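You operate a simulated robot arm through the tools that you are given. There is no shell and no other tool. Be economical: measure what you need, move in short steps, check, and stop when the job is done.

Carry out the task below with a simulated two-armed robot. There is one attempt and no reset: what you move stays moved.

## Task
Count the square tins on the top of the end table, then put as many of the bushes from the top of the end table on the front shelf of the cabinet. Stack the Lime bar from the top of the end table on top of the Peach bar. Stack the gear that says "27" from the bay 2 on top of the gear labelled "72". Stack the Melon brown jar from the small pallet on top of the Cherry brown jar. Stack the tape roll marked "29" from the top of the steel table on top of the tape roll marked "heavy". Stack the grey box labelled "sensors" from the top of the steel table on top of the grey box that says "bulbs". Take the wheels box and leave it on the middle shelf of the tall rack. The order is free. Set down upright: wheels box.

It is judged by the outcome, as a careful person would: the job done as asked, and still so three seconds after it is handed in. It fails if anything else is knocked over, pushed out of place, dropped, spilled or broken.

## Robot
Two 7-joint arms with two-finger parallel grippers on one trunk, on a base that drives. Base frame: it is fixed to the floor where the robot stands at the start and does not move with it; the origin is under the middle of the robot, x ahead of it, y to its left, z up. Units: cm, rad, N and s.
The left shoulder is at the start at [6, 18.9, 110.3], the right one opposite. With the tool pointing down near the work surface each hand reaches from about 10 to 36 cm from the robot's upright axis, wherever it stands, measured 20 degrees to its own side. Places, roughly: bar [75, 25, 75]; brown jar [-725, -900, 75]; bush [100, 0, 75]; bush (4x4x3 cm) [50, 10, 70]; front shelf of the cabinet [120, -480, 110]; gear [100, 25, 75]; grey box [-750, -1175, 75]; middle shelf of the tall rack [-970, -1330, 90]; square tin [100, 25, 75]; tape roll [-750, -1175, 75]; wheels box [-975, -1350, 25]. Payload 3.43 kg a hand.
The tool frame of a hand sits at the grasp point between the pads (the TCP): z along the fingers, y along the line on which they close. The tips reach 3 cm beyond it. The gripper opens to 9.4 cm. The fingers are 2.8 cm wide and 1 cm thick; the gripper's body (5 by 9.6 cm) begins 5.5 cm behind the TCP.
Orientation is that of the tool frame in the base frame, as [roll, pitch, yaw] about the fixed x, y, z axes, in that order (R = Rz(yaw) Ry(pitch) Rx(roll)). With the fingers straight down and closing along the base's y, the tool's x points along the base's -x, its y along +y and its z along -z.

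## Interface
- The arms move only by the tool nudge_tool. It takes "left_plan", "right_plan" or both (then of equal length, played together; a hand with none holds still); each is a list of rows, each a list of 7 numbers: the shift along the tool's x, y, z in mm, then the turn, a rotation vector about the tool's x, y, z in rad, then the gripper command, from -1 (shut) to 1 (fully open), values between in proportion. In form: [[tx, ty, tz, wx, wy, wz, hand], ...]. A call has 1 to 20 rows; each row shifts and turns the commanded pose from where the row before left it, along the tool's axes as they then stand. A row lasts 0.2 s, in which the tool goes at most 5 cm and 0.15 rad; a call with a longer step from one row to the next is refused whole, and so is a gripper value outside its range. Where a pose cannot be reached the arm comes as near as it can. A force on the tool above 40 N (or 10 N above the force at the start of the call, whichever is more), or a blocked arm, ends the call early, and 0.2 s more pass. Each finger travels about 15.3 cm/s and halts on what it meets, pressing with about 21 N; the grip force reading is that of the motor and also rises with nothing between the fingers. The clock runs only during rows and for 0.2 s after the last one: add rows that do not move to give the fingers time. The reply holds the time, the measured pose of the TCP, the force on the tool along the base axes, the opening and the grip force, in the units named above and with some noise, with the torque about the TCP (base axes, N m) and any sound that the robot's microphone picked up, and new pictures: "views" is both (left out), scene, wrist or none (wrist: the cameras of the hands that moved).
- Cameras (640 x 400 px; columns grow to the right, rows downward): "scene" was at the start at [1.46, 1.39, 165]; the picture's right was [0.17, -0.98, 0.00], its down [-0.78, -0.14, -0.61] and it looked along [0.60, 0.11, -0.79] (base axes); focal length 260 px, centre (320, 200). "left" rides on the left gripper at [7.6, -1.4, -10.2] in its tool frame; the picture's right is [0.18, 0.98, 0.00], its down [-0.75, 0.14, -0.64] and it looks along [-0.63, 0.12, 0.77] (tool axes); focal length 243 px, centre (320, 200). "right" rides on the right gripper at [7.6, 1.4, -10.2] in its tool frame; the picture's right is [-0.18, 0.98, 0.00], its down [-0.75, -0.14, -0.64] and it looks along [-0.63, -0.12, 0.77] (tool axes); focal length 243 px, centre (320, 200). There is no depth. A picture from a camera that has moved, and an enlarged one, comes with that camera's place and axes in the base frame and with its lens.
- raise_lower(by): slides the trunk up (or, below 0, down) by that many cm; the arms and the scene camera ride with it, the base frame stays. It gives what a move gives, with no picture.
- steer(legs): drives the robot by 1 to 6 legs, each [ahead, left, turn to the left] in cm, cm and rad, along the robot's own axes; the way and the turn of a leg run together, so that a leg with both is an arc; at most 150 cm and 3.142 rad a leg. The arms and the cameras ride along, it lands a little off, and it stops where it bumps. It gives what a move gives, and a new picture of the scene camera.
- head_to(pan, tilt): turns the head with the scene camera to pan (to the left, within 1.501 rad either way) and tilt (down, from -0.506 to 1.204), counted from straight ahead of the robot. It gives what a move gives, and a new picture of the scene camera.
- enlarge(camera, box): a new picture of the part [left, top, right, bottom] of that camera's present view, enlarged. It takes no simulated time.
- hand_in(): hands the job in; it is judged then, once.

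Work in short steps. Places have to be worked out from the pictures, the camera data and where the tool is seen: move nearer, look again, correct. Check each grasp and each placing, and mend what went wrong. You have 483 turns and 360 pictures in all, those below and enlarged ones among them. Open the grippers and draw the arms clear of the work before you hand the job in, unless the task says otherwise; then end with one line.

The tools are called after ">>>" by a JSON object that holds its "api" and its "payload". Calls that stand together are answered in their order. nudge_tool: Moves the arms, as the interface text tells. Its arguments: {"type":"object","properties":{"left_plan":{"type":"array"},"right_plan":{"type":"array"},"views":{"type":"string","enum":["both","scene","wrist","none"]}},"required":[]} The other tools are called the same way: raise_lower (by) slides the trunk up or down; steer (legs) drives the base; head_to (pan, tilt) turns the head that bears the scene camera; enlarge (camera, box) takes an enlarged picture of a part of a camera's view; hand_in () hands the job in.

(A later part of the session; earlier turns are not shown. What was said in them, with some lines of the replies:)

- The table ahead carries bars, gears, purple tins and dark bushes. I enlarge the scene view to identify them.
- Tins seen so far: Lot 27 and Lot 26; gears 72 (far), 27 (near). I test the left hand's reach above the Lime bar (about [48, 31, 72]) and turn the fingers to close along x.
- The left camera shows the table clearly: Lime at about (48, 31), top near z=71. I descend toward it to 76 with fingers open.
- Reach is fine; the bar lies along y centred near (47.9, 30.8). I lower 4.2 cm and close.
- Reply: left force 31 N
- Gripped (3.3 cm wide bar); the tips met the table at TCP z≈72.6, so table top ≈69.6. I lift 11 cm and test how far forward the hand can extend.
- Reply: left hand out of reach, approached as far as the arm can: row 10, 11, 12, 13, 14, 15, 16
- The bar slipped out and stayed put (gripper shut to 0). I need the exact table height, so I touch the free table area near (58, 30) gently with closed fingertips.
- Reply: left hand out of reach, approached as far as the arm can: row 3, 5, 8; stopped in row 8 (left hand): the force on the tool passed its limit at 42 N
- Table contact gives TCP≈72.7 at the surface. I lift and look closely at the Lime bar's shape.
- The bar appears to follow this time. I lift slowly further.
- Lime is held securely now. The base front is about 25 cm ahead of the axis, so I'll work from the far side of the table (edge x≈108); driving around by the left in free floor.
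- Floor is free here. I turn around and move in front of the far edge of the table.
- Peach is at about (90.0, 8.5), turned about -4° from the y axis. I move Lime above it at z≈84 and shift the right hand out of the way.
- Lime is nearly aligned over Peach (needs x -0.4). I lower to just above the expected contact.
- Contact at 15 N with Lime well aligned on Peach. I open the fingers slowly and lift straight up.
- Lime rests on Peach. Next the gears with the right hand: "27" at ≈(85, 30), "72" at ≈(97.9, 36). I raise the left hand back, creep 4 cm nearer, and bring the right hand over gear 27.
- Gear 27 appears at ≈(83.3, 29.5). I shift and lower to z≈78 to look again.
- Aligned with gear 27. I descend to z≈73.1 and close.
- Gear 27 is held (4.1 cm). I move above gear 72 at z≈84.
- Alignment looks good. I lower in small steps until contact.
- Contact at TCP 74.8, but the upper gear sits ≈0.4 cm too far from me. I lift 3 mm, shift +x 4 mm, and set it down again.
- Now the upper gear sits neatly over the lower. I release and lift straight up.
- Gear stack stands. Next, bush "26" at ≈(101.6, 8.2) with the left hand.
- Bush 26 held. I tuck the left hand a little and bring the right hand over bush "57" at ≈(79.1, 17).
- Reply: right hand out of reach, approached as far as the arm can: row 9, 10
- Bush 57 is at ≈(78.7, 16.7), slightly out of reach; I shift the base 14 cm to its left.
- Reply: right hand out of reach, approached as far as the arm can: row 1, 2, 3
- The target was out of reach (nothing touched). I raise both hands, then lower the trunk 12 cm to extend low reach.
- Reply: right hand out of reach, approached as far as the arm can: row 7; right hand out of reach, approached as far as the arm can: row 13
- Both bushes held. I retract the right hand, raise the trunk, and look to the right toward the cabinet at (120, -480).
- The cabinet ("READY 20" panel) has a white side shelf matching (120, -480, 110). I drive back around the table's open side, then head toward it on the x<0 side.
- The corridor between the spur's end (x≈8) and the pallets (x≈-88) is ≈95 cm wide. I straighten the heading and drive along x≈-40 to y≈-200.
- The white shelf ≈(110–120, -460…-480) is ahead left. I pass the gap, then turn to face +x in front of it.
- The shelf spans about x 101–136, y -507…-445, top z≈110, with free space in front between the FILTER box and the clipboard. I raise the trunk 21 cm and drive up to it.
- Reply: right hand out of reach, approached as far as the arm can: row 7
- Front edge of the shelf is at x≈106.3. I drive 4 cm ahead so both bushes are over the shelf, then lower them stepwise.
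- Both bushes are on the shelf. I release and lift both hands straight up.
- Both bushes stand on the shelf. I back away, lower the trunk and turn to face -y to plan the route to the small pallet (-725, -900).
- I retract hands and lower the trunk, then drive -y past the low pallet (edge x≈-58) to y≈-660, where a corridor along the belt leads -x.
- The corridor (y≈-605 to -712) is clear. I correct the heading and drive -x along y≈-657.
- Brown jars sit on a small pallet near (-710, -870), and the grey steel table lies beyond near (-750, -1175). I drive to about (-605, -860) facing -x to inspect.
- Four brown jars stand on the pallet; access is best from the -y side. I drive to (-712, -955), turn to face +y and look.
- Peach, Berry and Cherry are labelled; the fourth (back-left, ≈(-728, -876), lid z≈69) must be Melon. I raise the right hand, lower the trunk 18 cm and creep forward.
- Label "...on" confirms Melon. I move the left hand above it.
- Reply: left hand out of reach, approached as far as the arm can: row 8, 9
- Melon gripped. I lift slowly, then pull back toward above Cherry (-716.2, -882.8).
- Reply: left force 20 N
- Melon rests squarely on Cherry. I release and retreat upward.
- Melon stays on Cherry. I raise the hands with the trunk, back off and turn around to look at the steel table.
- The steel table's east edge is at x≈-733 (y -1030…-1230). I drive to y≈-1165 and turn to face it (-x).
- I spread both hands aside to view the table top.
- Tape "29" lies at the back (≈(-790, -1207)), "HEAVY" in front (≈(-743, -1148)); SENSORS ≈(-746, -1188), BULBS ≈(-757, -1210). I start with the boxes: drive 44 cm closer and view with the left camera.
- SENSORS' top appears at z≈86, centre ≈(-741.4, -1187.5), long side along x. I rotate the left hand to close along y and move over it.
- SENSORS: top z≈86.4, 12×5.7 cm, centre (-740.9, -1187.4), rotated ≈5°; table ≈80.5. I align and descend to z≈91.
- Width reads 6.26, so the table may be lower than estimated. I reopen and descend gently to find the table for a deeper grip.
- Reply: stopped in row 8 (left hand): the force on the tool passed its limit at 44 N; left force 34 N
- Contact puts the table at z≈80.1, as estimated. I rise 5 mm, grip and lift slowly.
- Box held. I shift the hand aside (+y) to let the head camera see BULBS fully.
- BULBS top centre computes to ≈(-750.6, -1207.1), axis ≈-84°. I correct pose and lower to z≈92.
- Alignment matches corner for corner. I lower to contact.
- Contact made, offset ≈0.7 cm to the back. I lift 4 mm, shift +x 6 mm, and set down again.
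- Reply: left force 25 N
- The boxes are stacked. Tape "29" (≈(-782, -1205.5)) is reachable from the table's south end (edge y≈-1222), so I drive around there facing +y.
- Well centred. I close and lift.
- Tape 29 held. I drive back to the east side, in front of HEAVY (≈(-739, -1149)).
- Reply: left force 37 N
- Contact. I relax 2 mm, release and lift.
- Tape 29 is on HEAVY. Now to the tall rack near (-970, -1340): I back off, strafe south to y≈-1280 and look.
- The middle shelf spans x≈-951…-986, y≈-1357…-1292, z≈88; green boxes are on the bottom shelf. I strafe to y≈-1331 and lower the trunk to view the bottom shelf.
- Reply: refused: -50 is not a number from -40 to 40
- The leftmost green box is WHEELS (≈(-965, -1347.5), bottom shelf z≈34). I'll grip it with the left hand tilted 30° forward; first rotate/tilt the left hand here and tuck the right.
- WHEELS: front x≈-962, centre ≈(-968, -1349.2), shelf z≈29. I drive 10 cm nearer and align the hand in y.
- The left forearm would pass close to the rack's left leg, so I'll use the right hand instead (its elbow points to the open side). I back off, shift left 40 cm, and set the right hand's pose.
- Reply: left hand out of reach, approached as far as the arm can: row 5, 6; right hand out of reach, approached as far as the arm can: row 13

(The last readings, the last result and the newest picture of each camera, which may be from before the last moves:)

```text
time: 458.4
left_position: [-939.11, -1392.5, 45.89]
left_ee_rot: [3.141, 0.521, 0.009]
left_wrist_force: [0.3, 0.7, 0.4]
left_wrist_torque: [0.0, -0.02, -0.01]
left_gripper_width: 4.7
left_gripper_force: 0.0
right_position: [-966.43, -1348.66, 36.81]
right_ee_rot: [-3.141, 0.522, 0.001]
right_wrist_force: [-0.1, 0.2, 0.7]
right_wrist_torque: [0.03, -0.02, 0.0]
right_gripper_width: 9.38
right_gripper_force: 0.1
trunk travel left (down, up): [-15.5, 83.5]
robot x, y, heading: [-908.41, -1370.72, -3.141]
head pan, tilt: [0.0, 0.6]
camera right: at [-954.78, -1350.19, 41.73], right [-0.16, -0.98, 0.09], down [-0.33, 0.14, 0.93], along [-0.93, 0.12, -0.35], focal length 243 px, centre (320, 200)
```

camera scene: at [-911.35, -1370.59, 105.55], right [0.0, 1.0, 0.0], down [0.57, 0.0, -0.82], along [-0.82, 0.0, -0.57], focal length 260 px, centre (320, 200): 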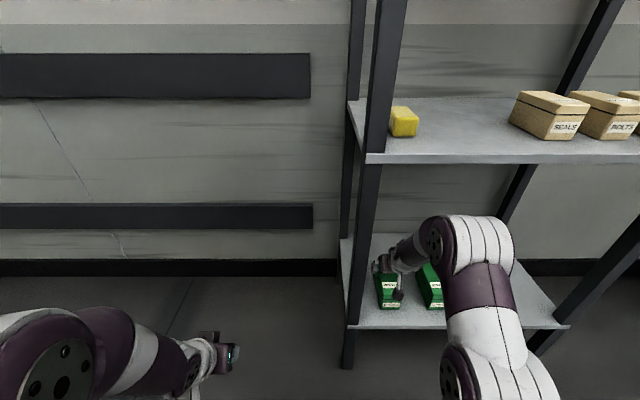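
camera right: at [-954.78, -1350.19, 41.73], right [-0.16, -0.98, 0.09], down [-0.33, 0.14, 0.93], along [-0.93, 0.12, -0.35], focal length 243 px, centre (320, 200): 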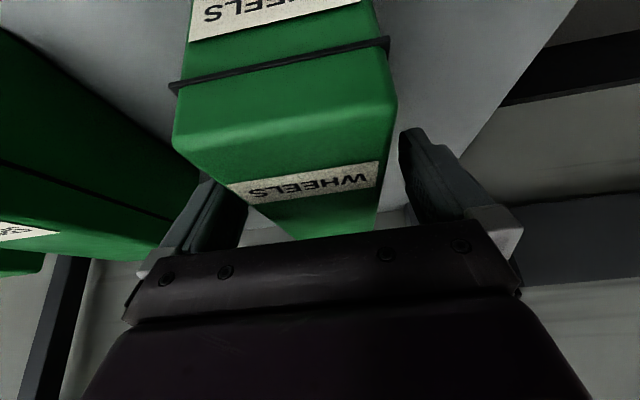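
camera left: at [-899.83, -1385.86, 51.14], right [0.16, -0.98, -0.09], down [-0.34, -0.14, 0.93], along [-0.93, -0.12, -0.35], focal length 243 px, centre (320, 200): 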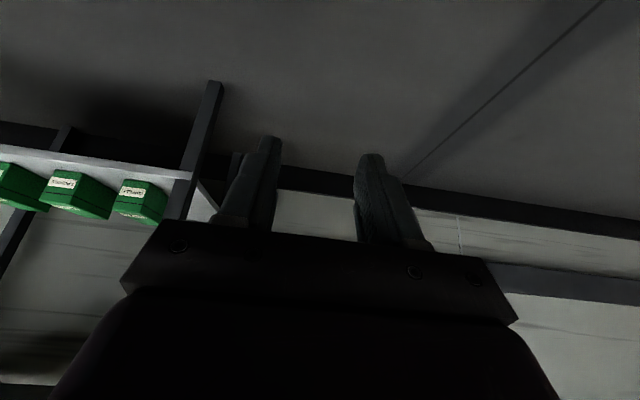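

>>> {"api": "nudge_tool", "payload": {"right_plan": [[2, 0, 3.5, 0, 0, 0, 1], [2, 0, 3.5, 0, 0, 0, 1], [2, 0, 3.5, 0, 0, 0, 1], [2, 0, 3.5, 0, 0, 0, 1], [2, 0, 3.5, 0, 0, 0, 1], [2, 0, 3.5, 0, 0, 0, 1], [0, 0, 0, 0, 0, 0, 1]], "views": "wrist"}}

```text
time: 460.0
left_position: [-939.1, -1392.57, 45.92]
left_ee_rot: [3.142, 0.521, 0.006]
left_wrist_force: [0.4, 0.0, -0.6]
left_wrist_torque: [0.0, 0.02, 0.04]
left_gripper_width: 4.7
left_gripper_force: 0.0
right_position: [-966.52, -1348.77, 34.58]
right_ee_rot: [3.14, 0.522, 0.002]
right_wrist_force: [2.1, -0.2, 4.0]
right_wrist_torque: [-0.01, -0.27, -0.01]
right_gripper_width: 9.39
right_gripper_force: 0.0
trunk travel left (down, up): [-15.5, 83.5]
robot x, y, heading: [-908.53, -1370.8, -3.139]
head pan, tilt: [0.0, 0.6]
camera right: at [-954.77, -1350.24, 39.44], right [-0.16, -0.98, 0.09], down [-0.33, 0.14, 0.93], along [-0.93, 0.12, -0.35], focal length 243 px, centre (320, 200)
```

right: 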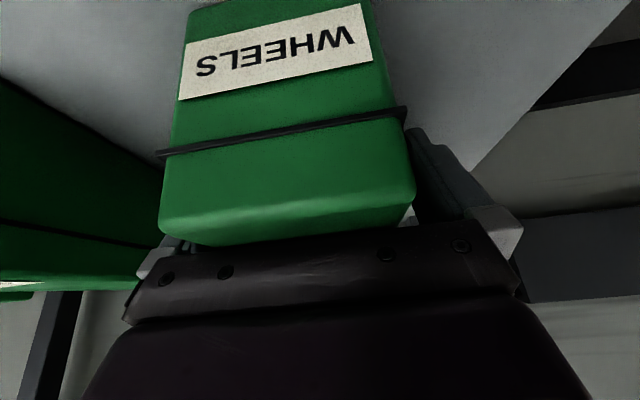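

A light contact (4 N) at TCP z=34.6 — good depth. I close on the box.

>>> {"api": "nudge_tool", "payload": {"right_plan": [[-1, 0, -2, 0, 0, 0, 1], [0, 0, 0, 0, 0, 0, 0.6], [0, 0, 0, 0, 0, 0, 0.3], [0, 0, 0, 0, 0, 0, 0], [0, 0, 0, 0, 0, 0, -1], [0, 0, 0, 0, 0, 0, -1], [0, 0, 0, 0, 0, 0, -1]], "views": "wrist"}}

```text
time: 461.6
left_position: [-939.11, -1392.58, 45.91]
left_ee_rot: [3.141, 0.522, 0.009]
left_wrist_force: [-0.5, -0.4, -0.7]
left_wrist_torque: [0.0, 0.01, 0.02]
left_gripper_width: 4.73
left_gripper_force: 0.1
right_position: [-966.57, -1348.81, 34.63]
right_ee_rot: [3.141, 0.518, 0.002]
right_wrist_force: [-0.3, 0.7, 0.3]
right_wrist_torque: [-0.03, 0.05, 0.03]
right_gripper_width: 6.62
right_gripper_force: 20.6
trunk travel left (down, up): [-15.5, 83.5]
robot x, y, heading: [-908.43, -1370.73, -3.14]
head pan, tilt: [0.0, 0.6]
camera right: at [-954.76, -1350.25, 39.57], right [-0.16, -0.98, 0.09], down [-0.34, 0.14, 0.93], along [-0.93, 0.12, -0.35], focal length 243 px, centre (320, 200)
```

right: 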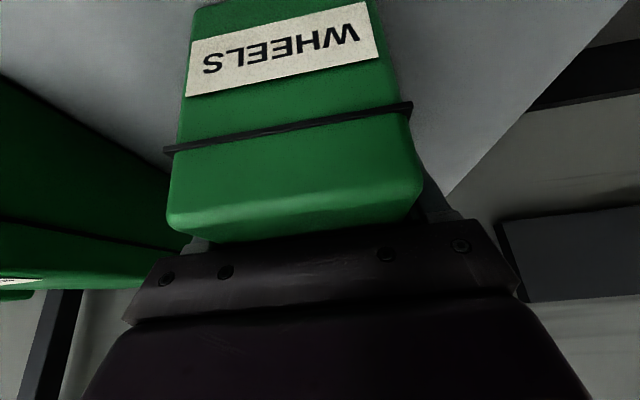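

>>> {"api": "nudge_tool", "payload": {"right_plan": [[-1.5, 0, -2.6, 0, 0, 0, -1], [-2.5, 0, -4.3, 0, 0, 0, -1], [-4, 0, -7, 0, 0, 0, -1], [-5, 0, -8.7, 0, 0, 0, -1], [-5, 0, -8.7, 0, 0, 0, -1], [0, 0, 0, 0, 0, 0, -1]], "views": "both"}}

```text
time: 463.0
left_position: [-939.04, -1392.47, 45.83]
left_ee_rot: [-3.141, 0.522, 0.009]
left_wrist_force: [0.4, -0.5, 0.3]
left_wrist_torque: [0.0, -0.01, -0.01]
left_gripper_width: 4.72
left_gripper_force: 0.0
right_position: [-966.43, -1348.76, 38.15]
right_ee_rot: [3.141, 0.517, 0.0]
right_wrist_force: [-0.5, -0.1, -3.5]
right_wrist_torque: [-0.02, 0.01, 0.01]
right_gripper_width: 6.64
right_gripper_force: 21.0
trunk travel left (down, up): [-15.5, 83.5]
robot x, y, heading: [-908.87, -1370.5, -3.143]
head pan, tilt: [0.0, 0.6]
camera scene: at [-911.37, -1370.58, 105.55], right [0.0, 1.0, 0.0], down [0.57, 0.0, -0.82], along [-0.82, 0.0, -0.57], focal length 260 px, centre (320, 200)
camera right: at [-954.79, -1350.2, 43.2], right [-0.16, -0.98, 0.09], down [-0.34, 0.14, 0.93], along [-0.93, 0.12, -0.35], focal length 243 px, centre (320, 200)
```

scene: 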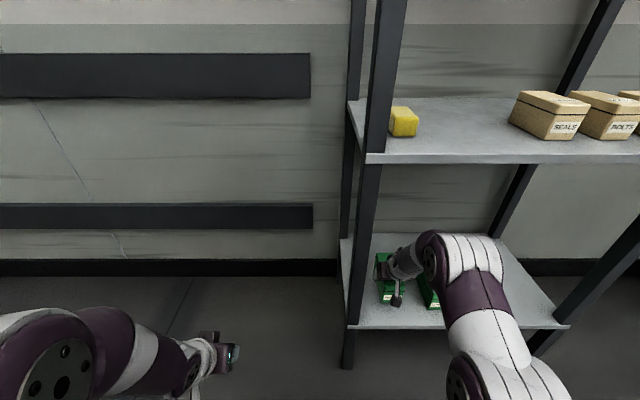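
right: 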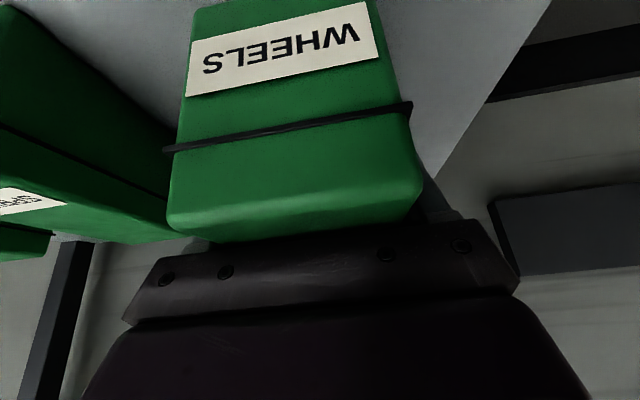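

Box held firmly (weight ≈3.5 N) and level. I back the robot straight out 34 cm.

>>> {"api": "steer", "payload": {"legs": [[-34, 0, 0]]}}

>>> {"api": "raise_lower", "payload": {"by": 40}}

>>> {"api": "raise_lower", "payload": {"by": 18}}

>>> {"api": "head_to", "payload": {"pan": -0.3, "tilt": 0.75}}

```text
time: 465.2
left_position: [-905.05, -1392.49, 45.84]
left_ee_rot: [-3.142, 0.519, 0.014]
left_wrist_force: [-0.2, 0.2, -0.1]
left_wrist_torque: [0.0, -0.03, 0.02]
left_gripper_width: 4.69
left_gripper_force: 0.0
right_position: [-932.56, -1348.91, 38.1]
right_ee_rot: [-3.14, 0.52, 0.003]
right_wrist_force: [1.0, -0.1, -3.1]
right_wrist_torque: [0.01, 0.0, -0.01]
right_gripper_width: 6.63
right_gripper_force: 21.4
trunk travel left (down, up): [-15.5, 83.5]
robot x, y, heading: [-874.66, -1370.76, -3.141]
head pan, tilt: [0.0, 0.6]
camera scene: at [-877.38, -1370.51, 105.55], right [0.0, 1.0, 0.0], down [0.57, 0.0, -0.82], along [-0.82, 0.0, -0.57], focal length 260 px, centre (320, 200)
```

scene: 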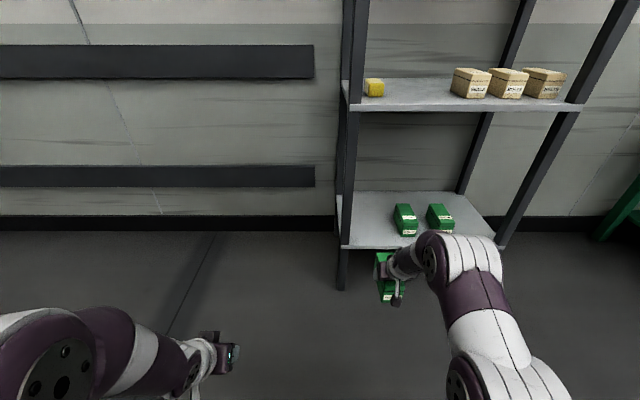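

```text
time: 469.0
left_position: [-905.08, -1392.61, 85.87]
left_ee_rot: [-3.141, 0.52, 0.012]
left_wrist_force: [-0.1, -0.2, 0.7]
left_wrist_torque: [0.0, -0.05, 0.01]
left_gripper_width: 4.69
left_gripper_force: 0.0
right_position: [-932.41, -1348.82, 78.16]
right_ee_rot: [-3.142, 0.52, 0.006]
right_wrist_force: [1.3, 0.2, -3.5]
right_wrist_torque: [0.0, 0.0, -0.01]
right_gripper_width: 6.6
right_gripper_force: 21.1
trunk travel left (down, up): [-55.5, 43.5]
robot x, y, heading: [-874.47, -1370.29, -3.142]
head pan, tilt: [0.0, 0.6]
```

```text
time: 471.0
left_position: [-905.02, -1392.48, 103.78]
left_ee_rot: [3.141, 0.521, 0.013]
left_wrist_force: [0.1, 0.5, -0.1]
left_wrist_torque: [0.0, -0.04, 0.05]
left_gripper_width: 4.71
left_gripper_force: 0.0
right_position: [-932.5, -1348.77, 96.13]
right_ee_rot: [-3.141, 0.521, 0.007]
right_wrist_force: [0.8, -0.4, -2.5]
right_wrist_torque: [-0.02, 0.04, -0.03]
right_gripper_width: 6.64
right_gripper_force: 21.1
trunk travel left (down, up): [-73.5, 25.5]
robot x, y, heading: [-874.54, -1370.84, -3.136]
head pan, tilt: [0.0, 0.6]
```

```text
time: 471.8
left_position: [-905.1, -1392.54, 103.88]
left_ee_rot: [-3.141, 0.52, 0.012]
left_wrist_force: [0.2, -0.9, 0.6]
left_wrist_torque: [-0.04, -0.02, 0.02]
left_gripper_width: 4.71
left_gripper_force: 0.1
right_position: [-932.43, -1348.87, 96.16]
right_ee_rot: [-3.141, 0.522, 0.006]
right_wrist_force: [-0.9, 0.7, -4.1]
right_wrist_torque: [0.02, 0.01, 0.02]
right_gripper_width: 6.64
right_gripper_force: 21.3
trunk travel left (down, up): [-73.5, 25.5]
robot x, y, heading: [-874.36, -1370.59, -3.132]
head pan, tilt: [-0.3, 0.75]
camera scene: at [-876.48, -1368.05, 162.26], right [0.29, 0.96, 0.0], down [0.65, -0.2, -0.73], along [-0.7, 0.21, -0.68], focal length 260 px, centre (320, 200)
```

scene: 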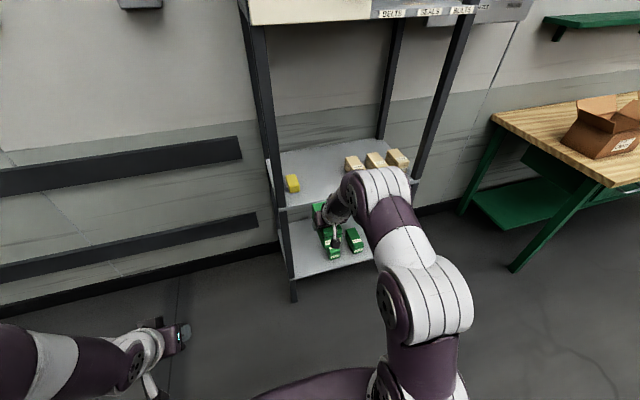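

>>> {"api": "enlarge", "payload": {"camera": "scene", "box": [260, 130, 430, 260]}}

>>> {"api": "enlarge", "payload": {"camera": "right", "box": [0, 0, 640, 400]}}

```text
3.08 times, centred on (345, 195) of scene
camera zoom: at [-876.48, -1368.05, 162.26], right [0.29, 0.96, 0.0], down [0.65, -0.2, -0.73], along [-0.7, 0.21, -0.68], focal length 799 px, centre (243, 215)
```

zoom: 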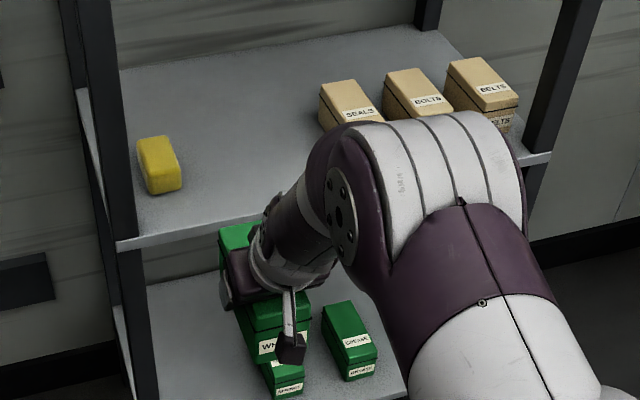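

```text
1.00 times, centred on (320, 200) of right (not enlarged: the box is as wide or as high as the picture)
camera zoom: at [-920.88, -1350.25, 101.19], right [-0.15, -0.98, 0.09], down [-0.34, 0.14, 0.93], along [-0.93, 0.11, -0.35], focal length 243 px, centre (320, 200)
```

zoom: 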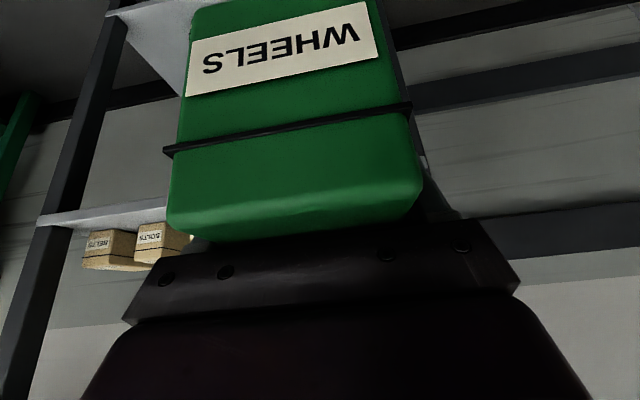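

Free gap on the middle shelf: y≈-1351 to -1326 (yellow block to SEALS). I strafe right 10 cm and advance partway.

>>> {"api": "steer", "payload": {"legs": [[0, -10, 0], [12, 0, 0]]}}

>>> {"api": "enlarge", "payload": {"camera": "scene", "box": [240, 130, 420, 260]}}

```text
time: 473.8
left_position: [-916.78, -1382.68, 103.98]
left_ee_rot: [-3.14, 0.52, 0.014]
left_wrist_force: [0.4, -0.1, 0.3]
left_wrist_torque: [0.01, 0.0, -0.01]
left_gripper_width: 4.69
left_gripper_force: 0.0
right_position: [-944.52, -1338.89, 96.23]
right_ee_rot: [-3.142, 0.519, 0.003]
right_wrist_force: [-0.5, -0.4, -3.7]
right_wrist_torque: [-0.02, 0.01, -0.01]
right_gripper_width: 6.65
right_gripper_force: 20.9
trunk travel left (down, up): [-73.5, 25.5]
robot x, y, heading: [-886.37, -1360.55, -3.139]
head pan, tilt: [-0.3, 0.75]
camera scene: at [-888.35, -1358.12, 162.26], right [0.29, 0.96, 0.0], down [0.65, -0.2, -0.73], along [-0.7, 0.21, -0.68], focal length 260 px, centre (320, 200)
```

scene: 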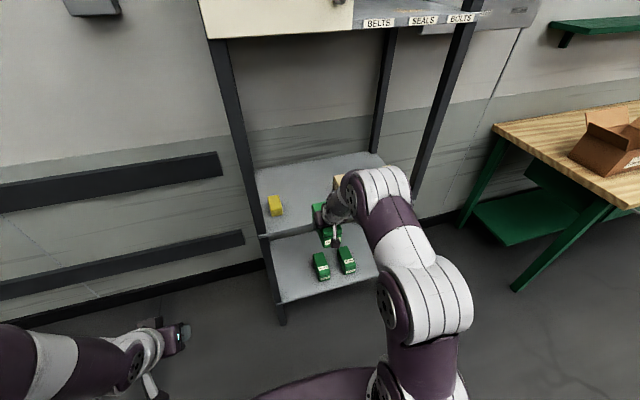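

```text
3.08 times, centred on (330, 195) of scene
camera zoom: at [-888.35, -1358.12, 162.26], right [0.29, 0.96, 0.0], down [0.65, -0.2, -0.73], along [-0.7, 0.21, -0.68], focal length 799 px, centre (289, 215)
```

zoom: 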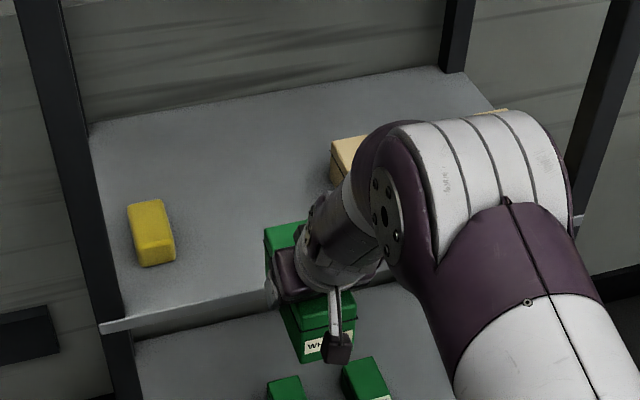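

Clear. I advance the remaining 19 cm.

>>> {"api": "steer", "payload": {"legs": [[19, 0, 0]]}}

>>> {"api": "enlarge", "payload": {"camera": "scene", "box": [220, 130, 420, 280]}}

>>> {"api": "enlarge", "payload": {"camera": "right", "box": [0, 0, 640, 400]}}

```text
time: 475.4
left_position: [-935.73, -1382.66, 103.94]
left_ee_rot: [3.141, 0.521, 0.014]
left_wrist_force: [0.3, -0.1, -1.2]
left_wrist_torque: [0.03, -0.01, 0.02]
left_gripper_width: 4.68
left_gripper_force: 0.1
right_position: [-963.3, -1338.86, 96.2]
right_ee_rot: [-3.142, 0.521, 0.006]
right_wrist_force: [0.0, 0.4, -2.8]
right_wrist_torque: [0.01, 0.01, -0.02]
right_gripper_width: 6.61
right_gripper_force: 21.2
trunk travel left (down, up): [-73.5, 25.5]
robot x, y, heading: [-905.05, -1360.79, -3.132]
head pan, tilt: [-0.3, 0.75]
camera scene: at [-907.19, -1358.17, 162.26], right [0.29, 0.96, 0.0], down [0.65, -0.2, -0.73], along [-0.7, 0.21, -0.68], focal length 260 px, centre (320, 200)
```

scene: 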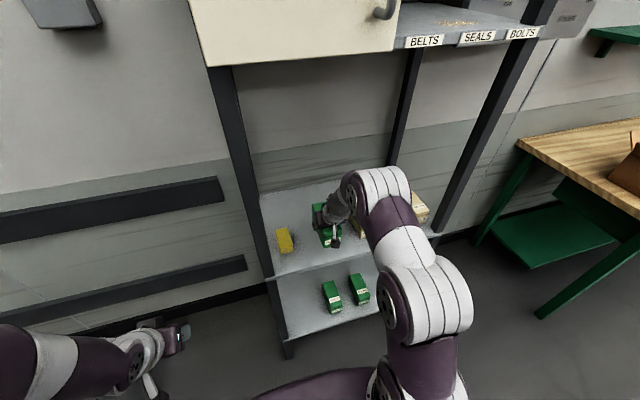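

```text
2.67 times, centred on (320, 205) of scene
camera zoom: at [-907.19, -1358.17, 162.26], right [0.29, 0.96, 0.0], down [0.65, -0.2, -0.73], along [-0.7, 0.21, -0.68], focal length 692 px, centre (320, 187)
```

zoom: 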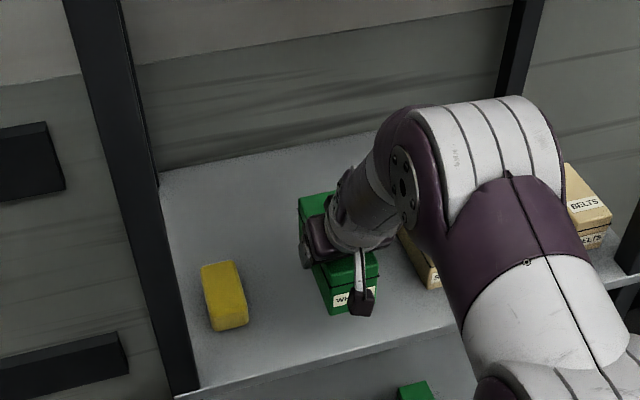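

```text
1.00 times, centred on (320, 200) of right (not enlarged: the box is as wide or as high as the picture)
camera zoom: at [-951.58, -1340.37, 101.19], right [-0.16, -0.98, 0.09], down [-0.34, 0.14, 0.93], along [-0.93, 0.11, -0.35], focal length 243 px, centre (320, 200)
```

zoom: 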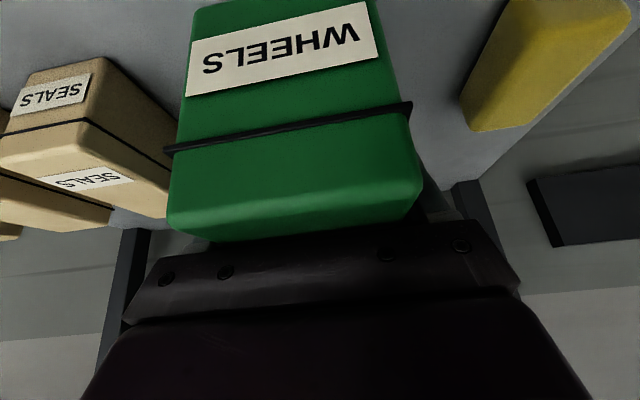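

Positioned between the yellow block and SEALS. I lower 3.5 cm, then by small steps.

>>> {"api": "nudge_tool", "payload": {"right_plan": [[5, 0, 8.7, 0, 0, 0, -1], [5, 0, 8.7, 0, 0, 0, -1], [5, 0, 8.7, 0, 0, 0, -1], [2.5, 0, 4.3, 0, 0, 0, -1], [0, 0, 0, 0, 0, 0, -1]], "views": "wrist"}}

>>> {"api": "nudge_tool", "payload": {"right_plan": [[1.5, 0, 2.6, 0, 0, 0, -1], [1.5, 0, 2.6, 0, 0, 0, -1], [1.5, 0, 2.6, 0, 0, 0, -1], [0, 0, 0, 0, 0, 0, -1]], "views": "none"}}

```text
time: 476.6
left_position: [-935.85, -1382.74, 103.91]
left_ee_rot: [3.141, 0.521, 0.011]
left_wrist_force: [0.1, 0.7, 0.1]
left_wrist_torque: [0.01, 0.0, -0.01]
left_gripper_width: 4.68
left_gripper_force: 0.0
right_position: [-963.29, -1338.94, 92.7]
right_ee_rot: [-3.14, 0.521, 0.003]
right_wrist_force: [-0.3, 0.2, -3.1]
right_wrist_torque: [0.05, -0.01, 0.02]
right_gripper_width: 6.63
right_gripper_force: 21.2
trunk travel left (down, up): [-73.5, 25.5]
robot x, y, heading: [-905.35, -1360.49, -3.133]
head pan, tilt: [-0.3, 0.75]
camera right: at [-951.62, -1340.35, 97.67], right [-0.16, -0.98, 0.09], down [-0.34, 0.14, 0.93], along [-0.93, 0.11, -0.35], focal length 243 px, centre (320, 200)
```

right: 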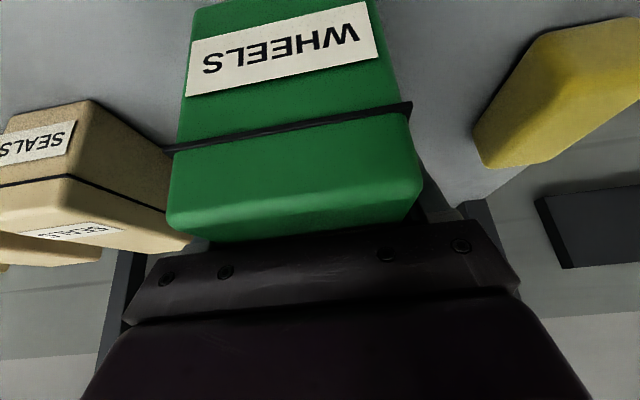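

```text
time: 477.6
left_position: [-935.66, -1382.62, 103.86]
left_ee_rot: [-3.142, 0.52, 0.014]
left_wrist_force: [0.0, -0.5, 0.5]
left_wrist_torque: [-0.01, 0.04, -0.01]
left_gripper_width: 4.71
left_gripper_force: 0.1
right_position: [-963.14, -1338.98, 91.73]
right_ee_rot: [3.141, 0.52, 0.003]
right_wrist_force: [-0.2, -0.4, -2.7]
right_wrist_torque: [0.03, 0.03, 0.03]
right_gripper_width: 6.63
right_gripper_force: 21.1
trunk travel left (down, up): [-73.5, 25.5]
robot x, y, heading: [-904.99, -1360.54, -3.136]
head pan, tilt: [-0.3, 0.75]
```

>>> {"api": "nudge_tool", "payload": {"right_plan": [[1.5, 0, 2.6, 0, 0, 0, -1], [1.5, 0, 2.6, 0, 0, 0, -1], [1.5, 0, 2.6, 0, 0, 0, -1], [0, 0, 0, 0, 0, 0, -1]], "views": "none"}}

>>> {"api": "nudge_tool", "payload": {"right_plan": [[1, 0, 1.7, 0, 0, 0, -1], [1, 0, 1.7, 0, 0, 0, -1], [1, 0, 1.7, 0, 0, 0, -1], [0, 0, 0, 0, 0, 0, -1]], "views": "none"}}

```text
time: 478.6
left_position: [-935.65, -1382.62, 103.85]
left_ee_rot: [3.141, 0.52, 0.011]
left_wrist_force: [-1.5, 0.0, -0.1]
left_wrist_torque: [0.0, 0.04, 0.03]
left_gripper_width: 4.67
left_gripper_force: 0.1
right_position: [-963.19, -1338.91, 90.87]
right_ee_rot: [3.14, 0.519, 0.006]
right_wrist_force: [-0.1, 0.1, -2.5]
right_wrist_torque: [0.01, -0.01, -0.02]
right_gripper_width: 6.63
right_gripper_force: 21.0
trunk travel left (down, up): [-73.5, 25.5]
robot x, y, heading: [-905.06, -1361.11, -3.136]
head pan, tilt: [-0.3, 0.75]
```

```text
time: 479.6
left_position: [-935.62, -1382.51, 103.98]
left_ee_rot: [3.141, 0.523, 0.012]
left_wrist_force: [-0.5, 0.6, 1.3]
left_wrist_torque: [0.02, -0.01, 0.0]
left_gripper_width: 4.71
left_gripper_force: 0.0
right_position: [-963.32, -1339.09, 90.56]
right_ee_rot: [3.141, 0.528, 0.004]
right_wrist_force: [-0.6, 4.3, 17.5]
right_wrist_torque: [-0.08, -0.45, 0.12]
right_gripper_width: 6.63
right_gripper_force: 20.8
trunk travel left (down, up): [-73.5, 25.5]
robot x, y, heading: [-905.13, -1360.85, -3.143]
head pan, tilt: [-0.3, 0.75]
```

Contact with the shelf. I open the fingers and withdraw along the tool axis.

>>> {"api": "nudge_tool", "payload": {"right_plan": [[0, 0, 0, 0, 0, 0, 0.5], [0, 0, 0, 0, 0, 0, 0.8], [0, 0, 0, 0, 0, 0, 0.8], [0, 0, -5, 0, 0, 0, 0.8], [0, 0, -15, 0, 0, 0, 0.8], [0, 0, -20, 0, 0, 0, 0.8], [0, 0, -20, 0, 0, 0, 0.8], [0, 0, -20, 0, 0, 0, 0.8], [0, 0, -20, 0, 0, 0, 0.8], [0, 0, -20, 0, 0, 0, 0.8], [0, 0, 0, 0, 0, 0, 0.8]], "views": "both"}}

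```text
time: 481.9
left_position: [-935.81, -1382.62, 103.82]
left_ee_rot: [3.141, 0.52, 0.011]
left_wrist_force: [0.3, 0.0, 0.3]
left_wrist_torque: [0.0, -0.02, 0.03]
left_gripper_width: 4.73
left_gripper_force: 0.1
right_position: [-957.26, -1338.98, 100.68]
right_ee_rot: [-3.141, 0.52, 0.005]
right_wrist_force: [0.2, 1.1, 0.5]
right_wrist_torque: [0.02, 0.01, 0.01]
right_gripper_width: 8.45
right_gripper_force: 0.1
trunk travel left (down, up): [-73.5, 25.5]
robot x, y, heading: [-905.3, -1360.59, -3.135]
head pan, tilt: [-0.3, 0.75]
camera scene: at [-907.2, -1358.17, 162.26], right [0.29, 0.96, 0.0], down [0.65, -0.2, -0.73], along [-0.7, 0.21, -0.68], focal length 260 px, centre (320, 200)
camera right: at [-945.65, -1340.37, 105.65], right [-0.16, -0.98, 0.09], down [-0.34, 0.14, 0.93], along [-0.93, 0.11, -0.35], focal length 243 px, centre (320, 200)
```

scene: 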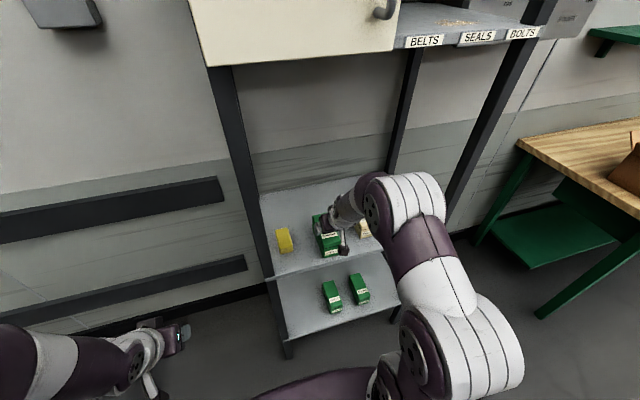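
right: 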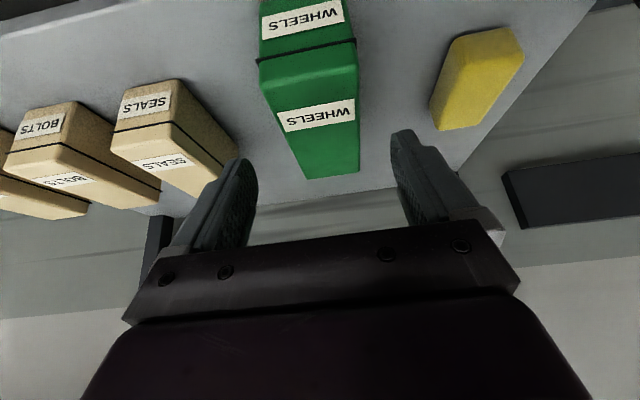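

WHEELS stands upright on the middle shelf. I back away and take a last look.

>>> {"api": "steer", "payload": {"legs": [[-40, 0, 0]]}}

>>> {"api": "enlarge", "payload": {"camera": "scene", "box": [240, 90, 440, 230]}}

```text
time: 484.4
left_position: [-895.59, -1382.45, 103.89]
left_ee_rot: [-3.141, 0.519, 0.012]
left_wrist_force: [-0.4, -0.3, -0.8]
left_wrist_torque: [0.01, -0.02, -0.03]
left_gripper_width: 4.7
left_gripper_force: 0.1
right_position: [-917.3, -1338.8, 100.68]
right_ee_rot: [3.139, 0.52, 0.005]
right_wrist_force: [-0.4, -0.5, -0.2]
right_wrist_torque: [-0.03, -0.05, 0.03]
right_gripper_width: 8.44
right_gripper_force: 0.1
trunk travel left (down, up): [-73.5, 25.5]
robot x, y, heading: [-865.1, -1360.22, -3.137]
head pan, tilt: [-0.3, 0.75]
camera scene: at [-867.08, -1358.01, 162.26], right [0.29, 0.96, 0.0], down [0.65, -0.2, -0.73], along [-0.7, 0.21, -0.68], focal length 260 px, centre (320, 200)
```

scene: 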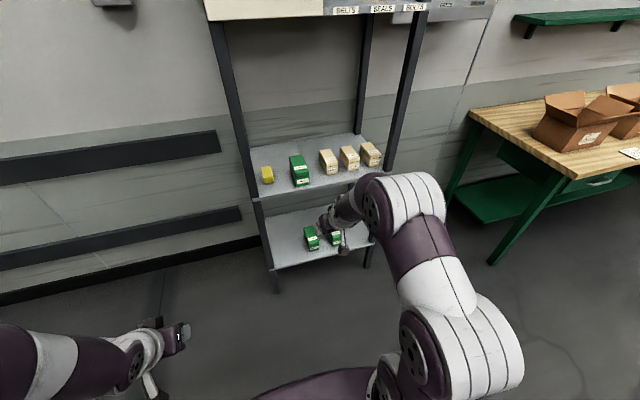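

```text
2.86 times, centred on (340, 160) of scene
camera zoom: at [-867.08, -1358.01, 162.26], right [0.29, 0.96, 0.0], down [0.65, -0.2, -0.73], along [-0.7, 0.21, -0.68], focal length 742 px, centre (263, 314)
```

zoom: 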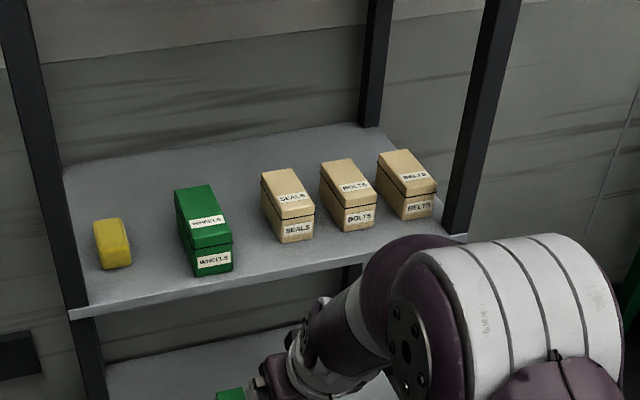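

Everything is in place. I open both grippers fully, clear of everything, and hand in.

>>> {"api": "nudge_tool", "payload": {"left_plan": [[0, 0, 0, 0, 0, 0, 1], [0, 0, 0, 0, 0, 0, 1], [0, 0, 0, 0, 0, 0, 1]], "right_plan": [[0, 0, 0, 0, 0, 0, 1], [0, 0, 0, 0, 0, 0, 1], [0, 0, 0, 0, 0, 0, 1]], "views": "none"}}

>>> {"api": "hand_in", "payload": {}}

```text
time: 485.2
left_position: [-895.52, -1382.57, 104.01]
left_ee_rot: [-3.141, 0.521, 0.013]
left_wrist_force: [-0.7, 0.2, 0.2]
left_wrist_torque: [0.04, -0.01, 0.02]
left_gripper_width: 9.4
left_gripper_force: 0.1
right_position: [-917.23, -1338.94, 100.65]
right_ee_rot: [3.141, 0.521, 0.005]
right_wrist_force: [0.5, 0.4, 0.0]
right_wrist_torque: [0.03, 0.02, 0.01]
right_gripper_width: 9.41
right_gripper_force: 0.1
trunk travel left (down, up): [-73.5, 25.5]
robot x, y, heading: [-865.22, -1360.76, -3.139]
head pan, tilt: [-0.3, 0.75]
```

```text
The job is handed in.
```

The job is handed in with every part done: I counted two square tins, so bushes "26" and "57" went on the cabinet's front shelf (I took those labelled cylinders as the bushes and left the plain hollow ring on the table); Lime is on Peach, gear 27 on 72, Melon on Cherry, tape 29 on heavy, sensors on bulbs (about 1 cm off centre lengthwise), and the wheels box stands upright on the middle shelf of the tall rack.
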